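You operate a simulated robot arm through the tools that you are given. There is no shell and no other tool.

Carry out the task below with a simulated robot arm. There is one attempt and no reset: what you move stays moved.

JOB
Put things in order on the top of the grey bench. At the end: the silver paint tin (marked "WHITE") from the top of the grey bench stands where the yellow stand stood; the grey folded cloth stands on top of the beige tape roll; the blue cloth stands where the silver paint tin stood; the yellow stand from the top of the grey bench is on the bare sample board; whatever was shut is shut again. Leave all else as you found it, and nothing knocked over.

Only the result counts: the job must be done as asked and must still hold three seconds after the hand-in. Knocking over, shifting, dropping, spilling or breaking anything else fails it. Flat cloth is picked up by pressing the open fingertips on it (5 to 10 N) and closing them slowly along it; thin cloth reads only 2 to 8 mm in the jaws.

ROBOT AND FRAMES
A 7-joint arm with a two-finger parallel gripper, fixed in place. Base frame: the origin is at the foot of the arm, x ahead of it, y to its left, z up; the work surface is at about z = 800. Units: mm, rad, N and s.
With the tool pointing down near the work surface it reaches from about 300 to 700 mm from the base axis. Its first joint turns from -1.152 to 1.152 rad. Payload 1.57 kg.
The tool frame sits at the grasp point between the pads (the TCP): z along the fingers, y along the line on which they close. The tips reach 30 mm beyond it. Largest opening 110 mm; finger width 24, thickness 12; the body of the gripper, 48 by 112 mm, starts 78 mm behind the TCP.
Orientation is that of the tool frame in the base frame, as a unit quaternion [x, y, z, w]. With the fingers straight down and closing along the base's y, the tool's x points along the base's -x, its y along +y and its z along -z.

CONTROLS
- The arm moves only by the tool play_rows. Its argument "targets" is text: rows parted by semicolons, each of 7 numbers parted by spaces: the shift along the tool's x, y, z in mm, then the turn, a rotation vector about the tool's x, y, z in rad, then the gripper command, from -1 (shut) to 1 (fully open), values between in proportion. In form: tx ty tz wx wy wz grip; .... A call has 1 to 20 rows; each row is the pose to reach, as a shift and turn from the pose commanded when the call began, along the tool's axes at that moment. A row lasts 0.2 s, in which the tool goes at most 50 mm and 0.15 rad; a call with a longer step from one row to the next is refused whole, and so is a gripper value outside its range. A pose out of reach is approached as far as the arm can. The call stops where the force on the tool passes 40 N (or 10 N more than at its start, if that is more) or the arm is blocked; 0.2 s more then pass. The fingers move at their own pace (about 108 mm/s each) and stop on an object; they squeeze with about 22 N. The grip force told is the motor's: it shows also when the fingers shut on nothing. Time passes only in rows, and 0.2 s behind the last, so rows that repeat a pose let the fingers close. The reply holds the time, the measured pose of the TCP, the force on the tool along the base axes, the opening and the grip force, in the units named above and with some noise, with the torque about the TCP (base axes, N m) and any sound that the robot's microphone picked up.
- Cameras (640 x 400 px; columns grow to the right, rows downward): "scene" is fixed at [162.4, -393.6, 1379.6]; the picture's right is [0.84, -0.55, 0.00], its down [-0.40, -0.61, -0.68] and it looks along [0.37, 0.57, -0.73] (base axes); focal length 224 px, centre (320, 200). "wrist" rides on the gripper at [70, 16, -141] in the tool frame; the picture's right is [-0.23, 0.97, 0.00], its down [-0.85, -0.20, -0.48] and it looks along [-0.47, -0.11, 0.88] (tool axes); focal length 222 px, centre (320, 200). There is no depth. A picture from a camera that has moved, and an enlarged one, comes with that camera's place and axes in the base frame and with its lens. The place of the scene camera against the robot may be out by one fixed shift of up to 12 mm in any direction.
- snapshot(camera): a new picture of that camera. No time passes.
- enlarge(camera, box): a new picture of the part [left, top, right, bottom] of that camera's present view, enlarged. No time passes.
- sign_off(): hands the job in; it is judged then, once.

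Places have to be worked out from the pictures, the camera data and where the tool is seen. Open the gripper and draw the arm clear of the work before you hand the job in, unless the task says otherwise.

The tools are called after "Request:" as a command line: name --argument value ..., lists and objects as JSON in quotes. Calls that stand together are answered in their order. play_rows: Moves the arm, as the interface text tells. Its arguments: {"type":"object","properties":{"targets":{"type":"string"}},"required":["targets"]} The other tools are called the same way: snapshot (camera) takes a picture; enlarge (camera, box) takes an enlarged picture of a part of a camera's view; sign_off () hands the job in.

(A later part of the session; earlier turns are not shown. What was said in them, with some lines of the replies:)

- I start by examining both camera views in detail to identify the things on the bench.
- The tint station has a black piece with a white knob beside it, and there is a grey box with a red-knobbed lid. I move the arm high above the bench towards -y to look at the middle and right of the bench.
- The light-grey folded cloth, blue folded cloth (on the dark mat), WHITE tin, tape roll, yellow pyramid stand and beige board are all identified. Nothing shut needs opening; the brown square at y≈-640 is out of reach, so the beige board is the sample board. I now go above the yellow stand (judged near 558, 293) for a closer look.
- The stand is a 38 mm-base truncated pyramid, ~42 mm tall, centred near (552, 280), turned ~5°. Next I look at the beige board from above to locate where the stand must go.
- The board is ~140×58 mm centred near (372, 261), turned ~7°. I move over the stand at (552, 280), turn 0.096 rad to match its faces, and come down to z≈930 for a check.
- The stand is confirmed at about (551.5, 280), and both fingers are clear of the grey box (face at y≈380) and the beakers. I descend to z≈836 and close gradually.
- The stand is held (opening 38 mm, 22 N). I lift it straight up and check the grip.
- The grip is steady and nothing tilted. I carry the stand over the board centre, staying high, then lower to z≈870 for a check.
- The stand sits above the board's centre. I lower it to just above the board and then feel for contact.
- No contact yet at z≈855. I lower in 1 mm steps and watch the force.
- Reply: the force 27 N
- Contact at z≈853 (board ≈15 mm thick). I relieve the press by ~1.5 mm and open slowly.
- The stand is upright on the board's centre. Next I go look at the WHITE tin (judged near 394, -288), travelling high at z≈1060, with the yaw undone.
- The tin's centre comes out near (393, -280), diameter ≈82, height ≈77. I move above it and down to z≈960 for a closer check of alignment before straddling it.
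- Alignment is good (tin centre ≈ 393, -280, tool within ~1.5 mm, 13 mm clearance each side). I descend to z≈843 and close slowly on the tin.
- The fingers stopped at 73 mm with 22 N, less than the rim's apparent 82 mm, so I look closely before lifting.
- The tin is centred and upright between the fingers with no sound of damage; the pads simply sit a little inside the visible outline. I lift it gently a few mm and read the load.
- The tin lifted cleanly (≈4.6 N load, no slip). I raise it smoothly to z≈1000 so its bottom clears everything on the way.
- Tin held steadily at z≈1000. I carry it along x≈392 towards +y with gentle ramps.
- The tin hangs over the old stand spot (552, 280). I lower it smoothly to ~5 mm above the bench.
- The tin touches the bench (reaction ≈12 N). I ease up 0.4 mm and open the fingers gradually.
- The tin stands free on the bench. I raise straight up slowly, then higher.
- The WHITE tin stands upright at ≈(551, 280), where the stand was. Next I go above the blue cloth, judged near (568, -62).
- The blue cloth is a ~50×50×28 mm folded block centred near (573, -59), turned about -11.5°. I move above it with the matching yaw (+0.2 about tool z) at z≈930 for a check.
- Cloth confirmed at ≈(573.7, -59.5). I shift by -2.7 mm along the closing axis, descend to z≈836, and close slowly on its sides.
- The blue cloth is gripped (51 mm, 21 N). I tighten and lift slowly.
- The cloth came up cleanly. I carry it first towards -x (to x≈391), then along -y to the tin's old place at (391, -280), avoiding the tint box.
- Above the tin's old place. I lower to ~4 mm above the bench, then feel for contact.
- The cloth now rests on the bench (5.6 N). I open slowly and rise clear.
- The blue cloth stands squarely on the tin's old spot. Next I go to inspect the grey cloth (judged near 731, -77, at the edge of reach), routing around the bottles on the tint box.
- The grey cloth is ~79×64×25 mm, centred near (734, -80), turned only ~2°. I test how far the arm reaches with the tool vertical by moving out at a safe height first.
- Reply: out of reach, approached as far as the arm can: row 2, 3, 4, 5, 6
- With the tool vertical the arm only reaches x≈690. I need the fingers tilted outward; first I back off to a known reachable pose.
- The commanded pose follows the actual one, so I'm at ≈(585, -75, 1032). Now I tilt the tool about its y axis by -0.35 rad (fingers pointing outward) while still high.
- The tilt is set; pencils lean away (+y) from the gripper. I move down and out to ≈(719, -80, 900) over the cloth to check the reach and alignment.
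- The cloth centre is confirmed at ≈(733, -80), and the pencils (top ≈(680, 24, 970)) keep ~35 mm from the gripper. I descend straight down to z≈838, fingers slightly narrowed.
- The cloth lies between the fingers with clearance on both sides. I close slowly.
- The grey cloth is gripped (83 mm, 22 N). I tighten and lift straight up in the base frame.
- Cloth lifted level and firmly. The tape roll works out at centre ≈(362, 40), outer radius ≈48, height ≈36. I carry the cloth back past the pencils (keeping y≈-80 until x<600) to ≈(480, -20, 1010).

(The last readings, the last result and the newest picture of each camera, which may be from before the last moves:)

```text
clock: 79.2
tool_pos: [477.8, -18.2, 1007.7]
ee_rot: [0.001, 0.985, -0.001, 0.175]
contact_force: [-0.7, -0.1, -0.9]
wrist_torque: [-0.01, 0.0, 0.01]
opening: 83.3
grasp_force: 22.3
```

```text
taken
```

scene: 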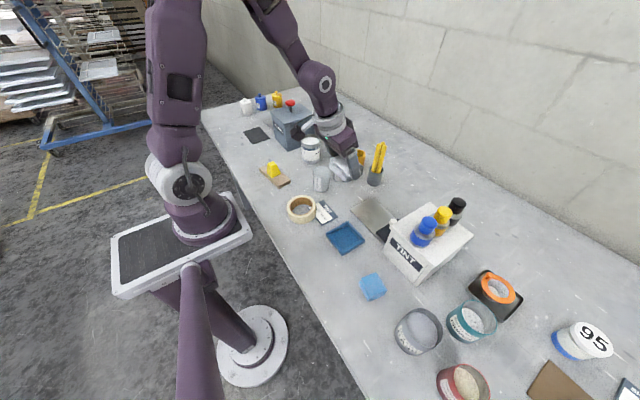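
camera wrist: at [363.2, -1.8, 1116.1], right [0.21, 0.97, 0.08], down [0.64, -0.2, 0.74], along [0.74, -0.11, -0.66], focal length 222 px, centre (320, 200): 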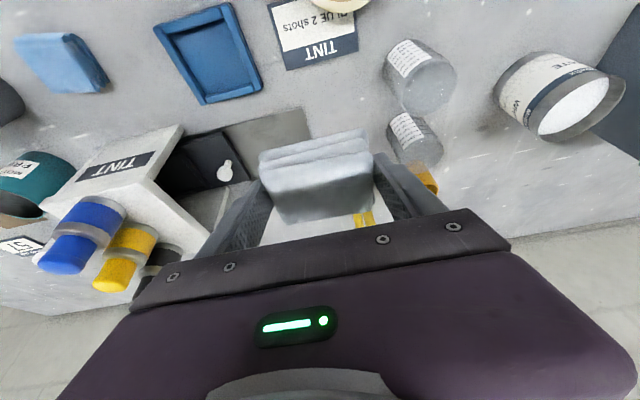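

Cloth still held well. I now turn the tool +90° about the vertical (base z) in place, so that at the tape the wrist tilt goes sideways rather than into the arm's inner limit.

Request:
play_rows --targets "0 0 0 -0.049 0 -0.1341 -1; 0 0 0 -0.098 0 -0.2682 -1; 0 0 0 -0.147 0 -0.4023 -1; 0 0 0 -0.196 0 -0.5364 -1; 0 0 0 -0.245 0 -0.6705 -1; 0 0 0 -0.294 0 -0.8046 -1; 0 0 0 -0.343 0 -0.9387 -1; 0 0 0 -0.392 0 -1.0728 -1; 0 0 0 -0.441 0 -1.2069 -1; 0 0 0 -0.49 0 -1.341 -1; 0 0 0 -0.539 0 -1.475 -1; 0 0 0 -0.539 0 -1.475 -1"

Request:
snapshot --camera "wrist"

Request:
snapshot --camera "scene"

```text
clock: 81.8
tool_pos: [480.0, -20.3, 1008.2]
ee_rot: [0.697, -0.695, -0.123, -0.123]
contact_force: [-0.5, -0.3, -0.7]
wrist_torque: [-0.02, -0.04, -0.02]
opening: 83.2
grasp_force: 22.3
```

```text
taken
camera wrist: at [464.2, -133.4, 1115.8], right [-0.97, 0.21, 0.08], down [0.2, 0.64, 0.74], along [0.11, 0.74, -0.66], focal length 222 px, centre (320, 200)
```

wrist: 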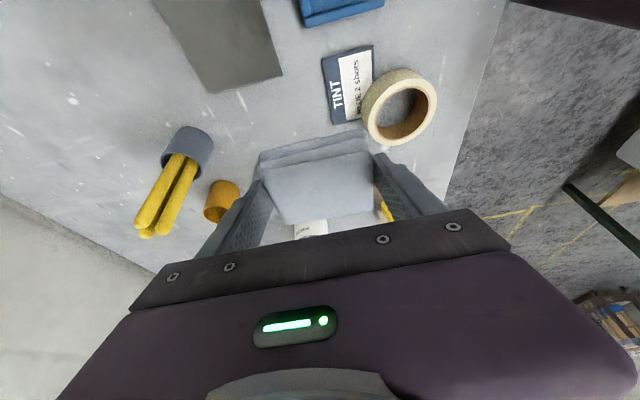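

```text
taken
```

scene: 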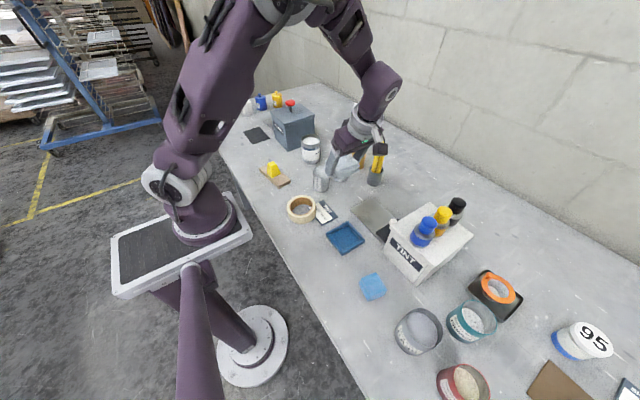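

Request:
enlarge --camera "wrist" --box '[300, 30, 480, 170]'

Request:
enlarge --camera "scene" --box '[270, 170, 360, 240]'

Request:
enlarge --camera "scene" --box '[310, 80, 420, 200]'

```text
2.86 times, centred on (390, 100) of wrist
camera zoom: at [464.2, -133.4, 1115.8], right [-0.97, 0.21, 0.08], down [0.2, 0.64, 0.74], along [0.11, 0.74, -0.66], focal length 635 px, centre (120, 486)
```

zoom: 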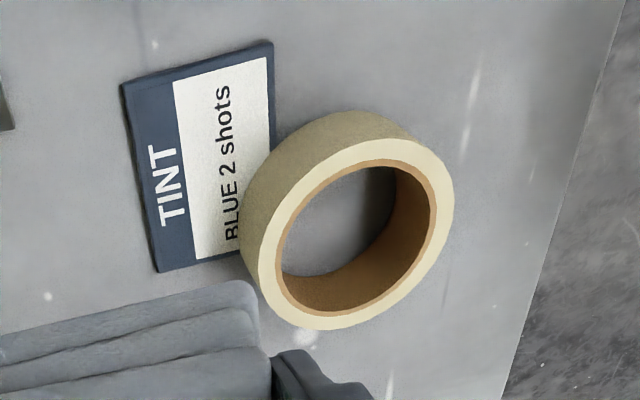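

```text
5.71 times, centred on (315, 205) of scene
camera zoom: at [162.4, -393.6, 1379.6], right [0.84, -0.55, 0.0], down [-0.4, -0.61, -0.68], along [0.37, 0.57, -0.73], focal length 1278 px, centre (349, 171)
```

zoom: 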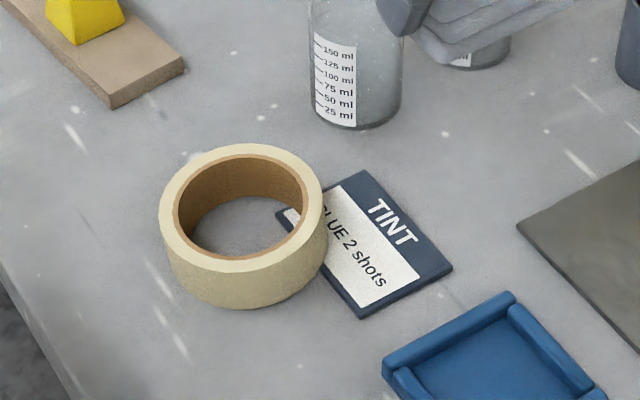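

```text
3.33 times, centred on (365, 140) of scene
camera zoom: at [162.4, -393.6, 1379.6], right [0.84, -0.55, 0.0], down [-0.4, -0.61, -0.68], along [0.37, 0.57, -0.73], focal length 746 px, centre (170, 400)
```

zoom: 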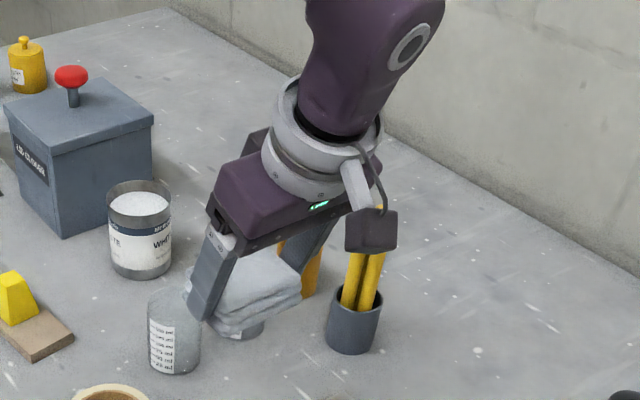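

The tape's top ring centre is confirmed at ≈(362.5, 39.5), height ≈33. The cloth centre sits 13 mm ahead of the TCP along the tilt direction (now +y), so I move the TCP to (362, 26) and down to z≈930.

Request:
play_rows --targets "-10.8 29.5 3.9 0 0 0 -1; -21.5 59.1 7.9 0 0 0 -1; -32.3 88.7 11.8 0 0 0 -1; -43 118.2 15.7 0 0 0 -1; -32.7 118.2 43.9 0 0 0 -1; -22.4 118.2 72 0 0 0 -1; -16.2 118.2 88.9 0 0 0 -1; -16.2 118.2 88.9 0 0 0 -1"

Request:
snapshot --camera "wrist"

Request:
enlarge --camera "scene" --box '[260, 120, 380, 240]'

```text
clock: 83.6
tool_pos: [360.7, 26.8, 930.6]
ee_rot: [-0.696, 0.696, 0.124, 0.123]
contact_force: [0.3, 0.4, -0.7]
wrist_torque: [-0.02, 0.01, 0.01]
opening: 83.2
grasp_force: 21.8
```

```text
taken
camera wrist: at [345.0, -87.1, 1038.2], right [-0.97, 0.21, 0.08], down [0.2, 0.64, 0.74], along [0.11, 0.74, -0.66], focal length 222 px, centre (320, 200)
```

wrist: 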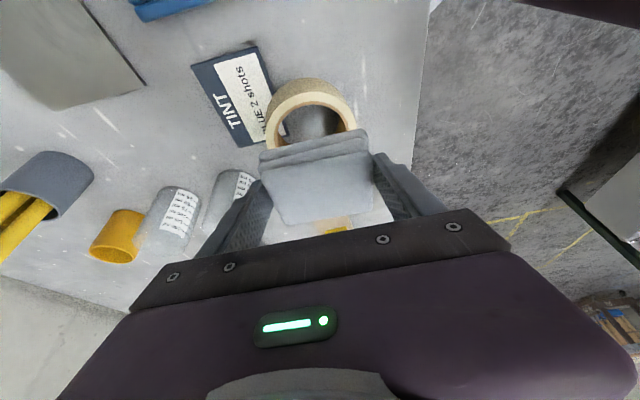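

```text
3.33 times, centred on (320, 180) of scene
camera zoom: at [162.4, -393.6, 1379.6], right [0.84, -0.55, 0.0], down [-0.4, -0.61, -0.68], along [0.37, 0.57, -0.73], focal length 746 px, centre (320, 267)
```

zoom: 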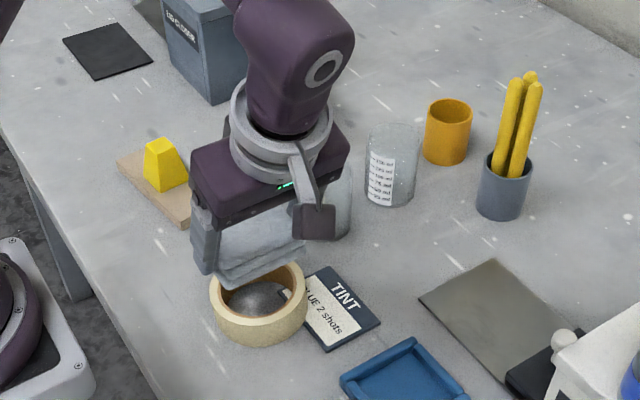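

Position fits. I lower to z≈880 (about 8 mm above the tape's expected top) and check.

Request:
play_rows --targets "5.1 0 14.1 0 0 0 -1; 10.3 0 28.2 0 0 0 -1; 14.4 0 39.4 0 0 0 -1; 17.2 0 47 0 0 0 -1; 17.2 0 47 0 0 0 -1"

Request:
snapshot --camera "wrist"

Request:
enlarge --camera "scene" --box '[270, 160, 350, 240]'

```text
clock: 84.8
tool_pos: [361.8, 27.6, 880.4]
ee_rot: [0.697, -0.696, -0.122, -0.125]
contact_force: [3.6, -0.4, 14.5]
wrist_torque: [0.11, -0.8, -0.05]
opening: 82.9
grasp_force: 21.7
```

```text
taken
camera wrist: at [345.7, -86.8, 988.6], right [-0.97, 0.21, 0.08], down [0.2, 0.64, 0.74], along [0.11, 0.74, -0.66], focal length 222 px, centre (320, 200)
```

wrist: 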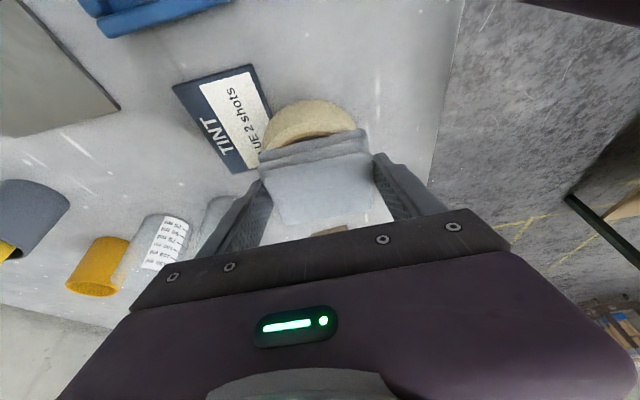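

```text
5.00 times, centred on (310, 200) of scene
camera zoom: at [162.3, -393.6, 1379.6], right [0.84, -0.55, 0.0], down [-0.4, -0.61, -0.68], along [0.37, 0.57, -0.73], focal length 1119 px, centre (370, 200)
```

zoom: 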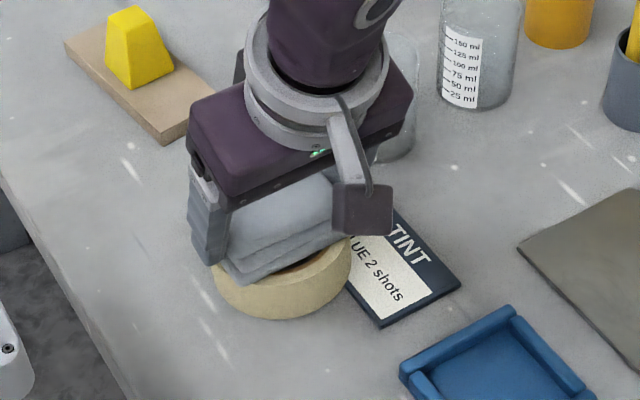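

There's contact already at z≈880, at the +x side of the tape (torque points to x≈+45 mm). I look closely before going on.

Request:
enlarge --camera "scene" --box '[290, 180, 350, 230]'

Request:
enlarge --camera "wrist" --box '[180, 70, 460, 250]'

```text
8.00 times, centred on (320, 205) of scene
camera zoom: at [162.3, -393.6, 1379.6], right [0.84, -0.55, 0.0], down [-0.4, -0.61, -0.68], along [0.37, 0.57, -0.73], focal length 1790 px, centre (320, 160)
```

zoom: 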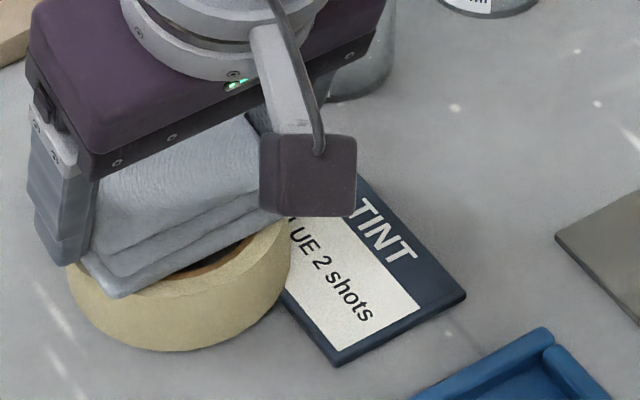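

```text
2.22 times, centred on (320, 160) of wrist
camera zoom: at [345.7, -86.8, 988.6], right [-0.97, 0.21, 0.08], down [0.2, 0.64, 0.74], along [0.11, 0.74, -0.66], focal length 494 px, centre (320, 289)
```

zoom: 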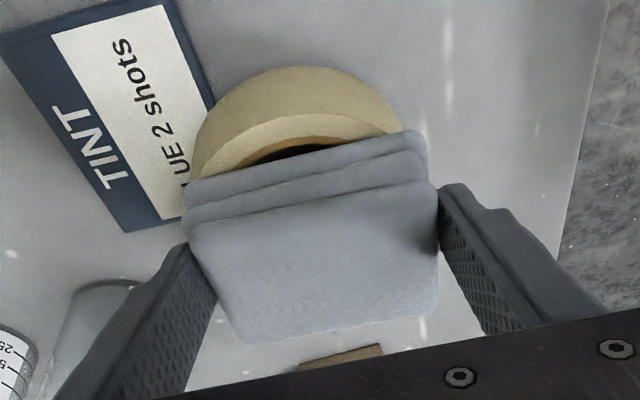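

The contact is the cloth's underside on the tape's +x rim – the tape rests partly on the TINT card there, so its top slopes ~2°. I roll the cloth slightly (about base y, -0.035) to match and re-read the force.

Request:
play_rows --targets "0 0 0 0.0165 0 -0.006 -1; 0 0 0 0.033 0 -0.012 -1; 0 0 0 0.033 0 -0.012 -1"

```text
clock: 85.6
tool_pos: [360.9, 25.8, 879.8]
ee_rot: [0.698, -0.694, -0.111, -0.135]
contact_force: [-0.6, 0.8, -0.1]
wrist_torque: [-0.04, 0.0, 0.03]
opening: 83.1
grasp_force: 21.8
```

Request:
play_rows --targets "0.2 0 0.5 0 0 0 -1; 0.34 0 0.94 0 0 0 -1; 0.34 0 0.94 0 0 0 -1"

```text
clock: 86.4
tool_pos: [361.7, 26.4, 880.1]
ee_rot: [0.698, -0.694, -0.11, -0.136]
contact_force: [2.7, -0.4, 10.3]
wrist_torque: [0.03, -0.52, -0.06]
opening: 83.1
grasp_force: 22.0
```

Request:
enlarge --camera "scene" --box '[288, 190, 338, 226]'

Request:
enlarge --camera "wrist" --box '[230, 90, 400, 200]'

```text
11.11 times, centred on (313, 208) of scene
camera zoom: at [162.3, -393.6, 1379.6], right [0.84, -0.55, 0.0], down [-0.4, -0.61, -0.68], along [0.37, 0.57, -0.73], focal length 2486 px, centre (398, 111)
```

zoom: 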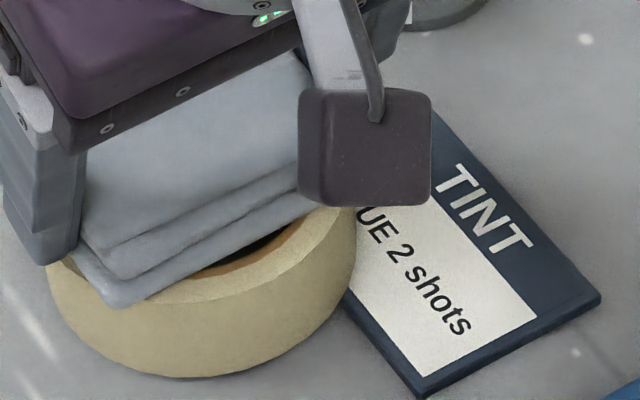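

```text
3.64 times, centred on (315, 145) of wrist
camera zoom: at [341.7, -87.0, 986.6], right [-0.98, 0.21, 0.04], down [0.17, 0.64, 0.75], along [0.13, 0.74, -0.66], focal length 808 px, centre (338, 400)
```

zoom: 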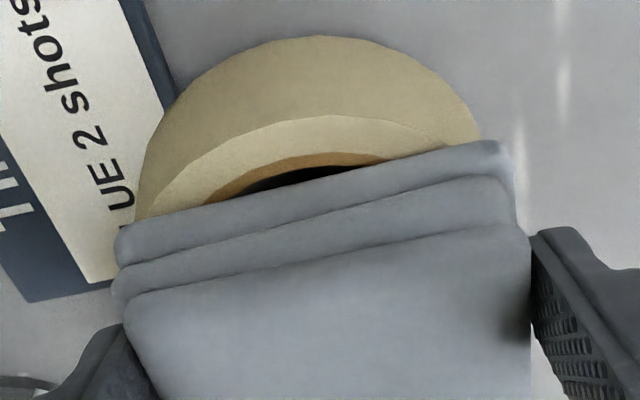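

Contact is still only on the +x rim. I roll a further 0.03 rad and lower gently to bring the other side down too.

Request:
play_rows --targets "0 0 0 0.014 0 -0.005 -1; 0 0 0 0.028 0 -0.01 -1; 0.34 0 0.94 0.028 0 -0.01 -1; 0.34 0 0.94 0.028 0 -0.01 -1"

```text
clock: 87.4
tool_pos: [362.0, 28.0, 879.7]
ee_rot: [0.7, -0.692, -0.101, -0.145]
contact_force: [-0.4, -0.4, -0.7]
wrist_torque: [0.0, -0.02, 0.01]
opening: 83.1
grasp_force: 22.1
```

Request:
play_rows --targets "0.17 0 0.47 0 0 0 -1; 0.34 0 0.94 0 0 0 -1; 0.34 0 0.94 0 0 0 -1"

```text
clock: 88.2
tool_pos: [361.4, 26.9, 876.9]
ee_rot: [0.701, -0.691, -0.1, -0.146]
contact_force: [0.2, -1.2, 14.4]
wrist_torque: [0.1, -0.48, 0.0]
opening: 83.2
grasp_force: 21.5
```

Load now spreads across both sides (14 N, nearly in contact all round). I relieve slightly and open the fingers slowly.

Request:
play_rows --targets "-0.14 0 -0.38 0 0 0 -1; -0.14 0 -0.38 0 0 0 0.5; -0.14 0 -0.38 0 0 0 0.54; -0.14 0 -0.38 0 0 0 0.58; -0.14 0 -0.38 0 0 0 0.64; -0.14 0 -0.38 0 0 0 0.72; -0.14 0 -0.38 0 0 0 0.72"

Request:
snapshot --camera "wrist"

Request:
enlarge --camera "scene" --box '[278, 180, 348, 230]'

```text
clock: 89.8
tool_pos: [360.6, 27.5, 878.3]
ee_rot: [0.7, -0.692, -0.101, -0.145]
contact_force: [-1.1, -1.1, 0.2]
wrist_torque: [-0.01, 0.02, -0.02]
opening: 94.5
grasp_force: 0.0
```

```text
taken
camera wrist: at [337.9, -87.1, 984.8], right [-0.98, 0.21, 0.01], down [0.15, 0.64, 0.75], along [0.15, 0.74, -0.66], focal length 222 px, centre (320, 200)
```

wrist: 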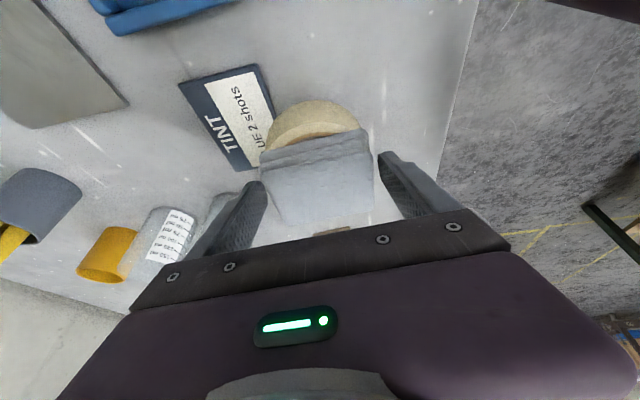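

```text
8.00 times, centred on (313, 205) of scene
camera zoom: at [162.4, -393.6, 1379.6], right [0.84, -0.55, 0.0], down [-0.4, -0.61, -0.68], along [0.37, 0.57, -0.73], focal length 1790 px, centre (376, 160)
```

zoom: 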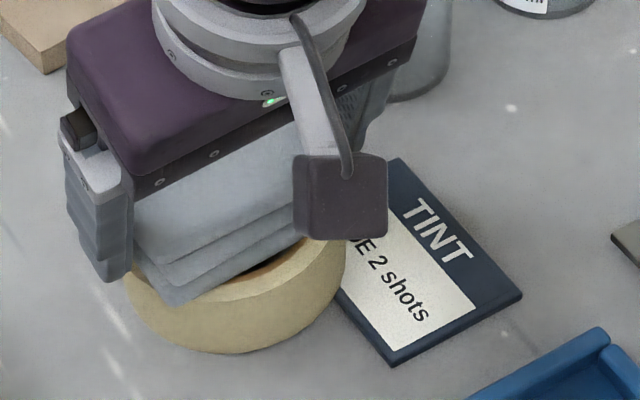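

The cloth lies across the tape. I open fully and retract along the tool axis.

Request:
play_rows --targets "0 0 0 0 0 0 0.85; 0 0 0 0 0 0 1; 0 0 -5 0 0 0 1; 0 0 -18 0 0 0 1; 0 0 -40 0 0 0 1; 0 0 -75 0 0 0 1; 0 0 -115 0 0 0 1; 0 0 -150 0 0 0 1; 0 0 -150 0 0 0 1"

Request:
snapshot --camera "wrist"

Request:
enlarge --camera "wrist" --box '[200, 60, 440, 210]'

Request:
enlarge --camera "scene" --box '[278, 180, 358, 240]'

```text
clock: 91.8
tool_pos: [350.3, -24.4, 1018.7]
ee_rot: [0.699, -0.692, -0.1, -0.146]
contact_force: [-0.2, 0.0, 0.6]
wrist_torque: [-0.01, 0.03, 0.01]
opening: 109.9
grasp_force: 0.0
```

```text
taken
camera wrist: at [327.9, -138.7, 1125.3], right [-0.98, 0.21, 0.01], down [0.15, 0.64, 0.75], along [0.15, 0.74, -0.66], focal length 222 px, centre (320, 200)
```

wrist: 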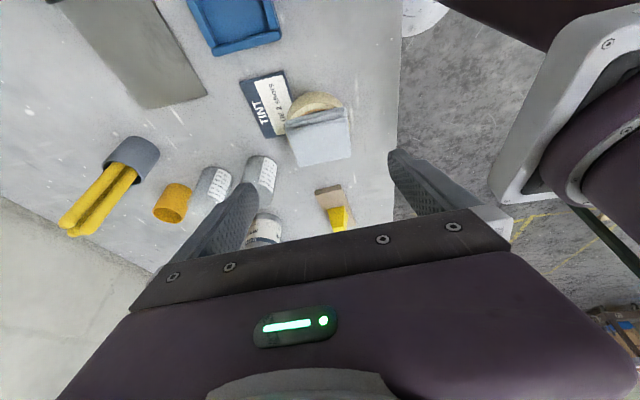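

```text
2.67 times, centred on (320, 135) of wrist
camera zoom: at [327.9, -138.7, 1125.3], right [-0.98, 0.21, 0.01], down [0.15, 0.64, 0.75], along [0.15, 0.74, -0.66], focal length 592 px, centre (320, 373)
```

zoom: 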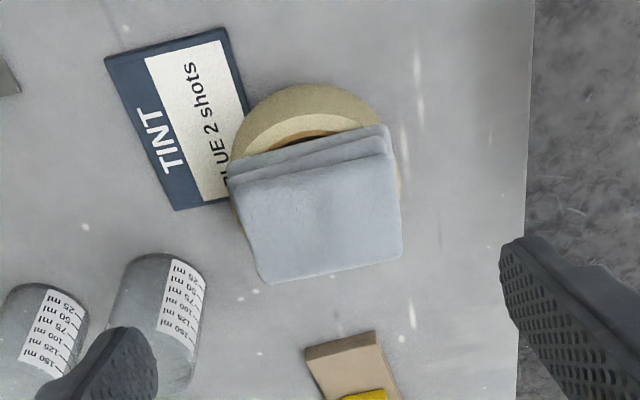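

```text
6.67 times, centred on (318, 210) of scene
camera zoom: at [162.4, -393.6, 1379.6], right [0.84, -0.55, 0.0], down [-0.4, -0.61, -0.68], along [0.37, 0.57, -0.73], focal length 1492 px, centre (333, 133)
```

zoom: 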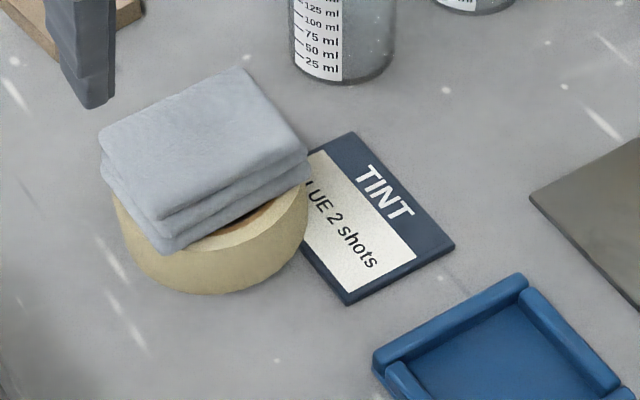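

The grey cloth rests squarely on the tape roll, and the tape and card did not shift. I raise the arm clear and check the whole bench.

Request:
play_rows --targets "-12 0 -33 0 0 0 1; -24 0 -66 0 0 0 1; -36 0 -99 0 0 0 1; -45 0 -122 0 0 0 1; -45 0 -122 0 0 0 1"

Request:
snapshot --camera "scene"

Request:
enlarge --camera "scene" --box '[220, 80, 460, 230]'

Request:
enlarge --camera "scene" --box '[320, 190, 640, 400]'

Request:
snapshot --camera "wrist"

```text
clock: 93.0
tool_pos: [342.8, -25.0, 1151.5]
ee_rot: [0.699, -0.693, -0.1, -0.146]
contact_force: [0.1, 0.7, -0.2]
wrist_torque: [0.02, -0.02, 0.0]
opening: 110.3
grasp_force: 0.0
```

```text
taken
```

scene: 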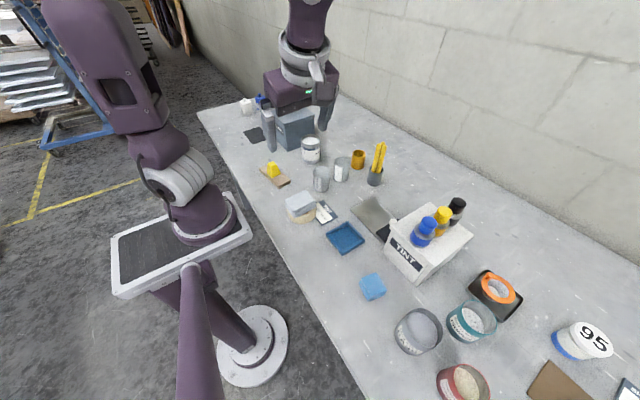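

```text
2.67 times, centred on (340, 155) of scene
camera zoom: at [162.4, -393.6, 1379.6], right [0.84, -0.55, 0.0], down [-0.4, -0.61, -0.68], along [0.37, 0.57, -0.73], focal length 597 px, centre (267, 320)
```

zoom: 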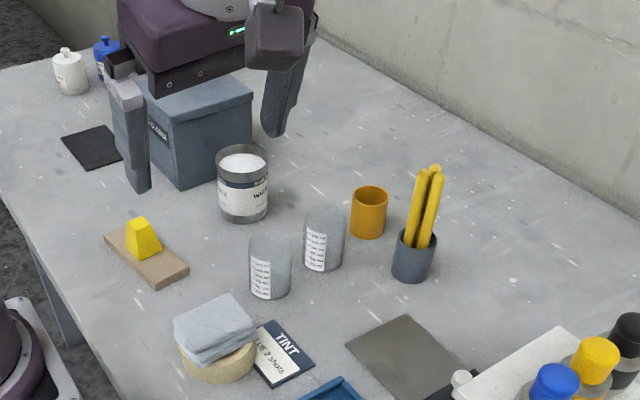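

```text
1.90 times, centred on (480, 295) of scene
camera zoom: at [162.4, -393.6, 1379.6], right [0.84, -0.55, 0.0], down [-0.4, -0.61, -0.68], along [0.37, 0.57, -0.73], focal length 426 px, centre (15, 19)
```

zoom: 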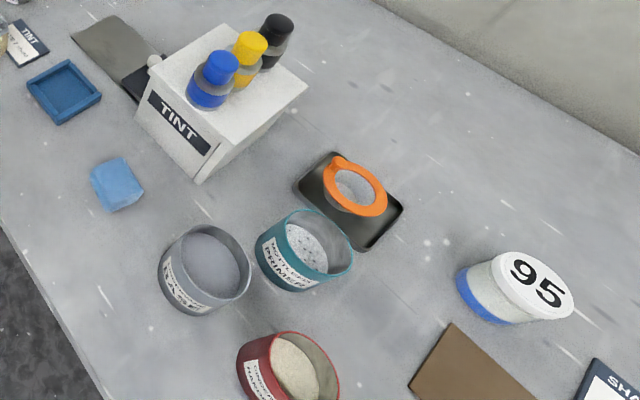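

```text
taken
camera wrist: at [320.2, -139.4, 1257.5], right [-0.98, 0.21, 0.01], down [0.15, 0.64, 0.75], along [0.15, 0.74, -0.66], focal length 222 px, centre (320, 200)
```

wrist: 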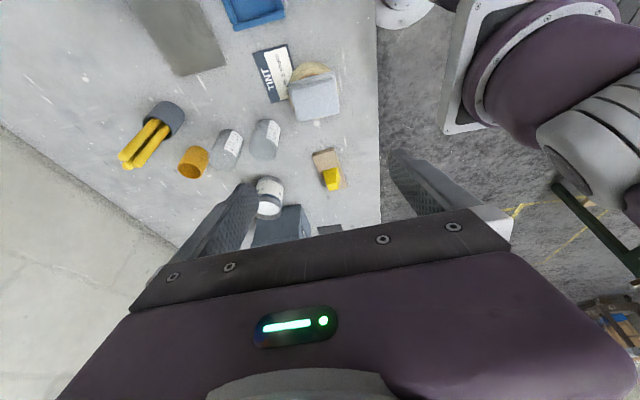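

Everything checks out: the stand is on the beige board and the WHITE tin is on the stand's old spot. The blue cloth is on the tin's old spot and the grey cloth is on the tape roll. Nothing else moved, nothing was opened, and the gripper is open and clear, so I hand the job in.

Request:
sign_off

```text
The job is handed in.
```

I moved all four things to where you asked and handed the job in; I have no verdict on it yet. In the last pictures nothing else looked moved or knocked over.

- **Yellow stand:** it is upright in the middle of the beige sample board. I took the beige board as the bare one. The only other candidate, a brown square at the far right of the bench, is out of the arm's reach.
- **Silver "WHITE" paint tin:** it is upright where the yellow stand stood, and I saw no spill.
- **Blue cloth:** the folded blue cloth is where the tin stood.
- **Grey folded cloth:** it lies across the top of the tape roll. The roll seems to rest partly on the "TINT" card, so its top slopes slightly, but neither the roll nor the card shifted.

I didn't open anything, so nothing needed shutting. The gripper is open and raised clear of the bench.
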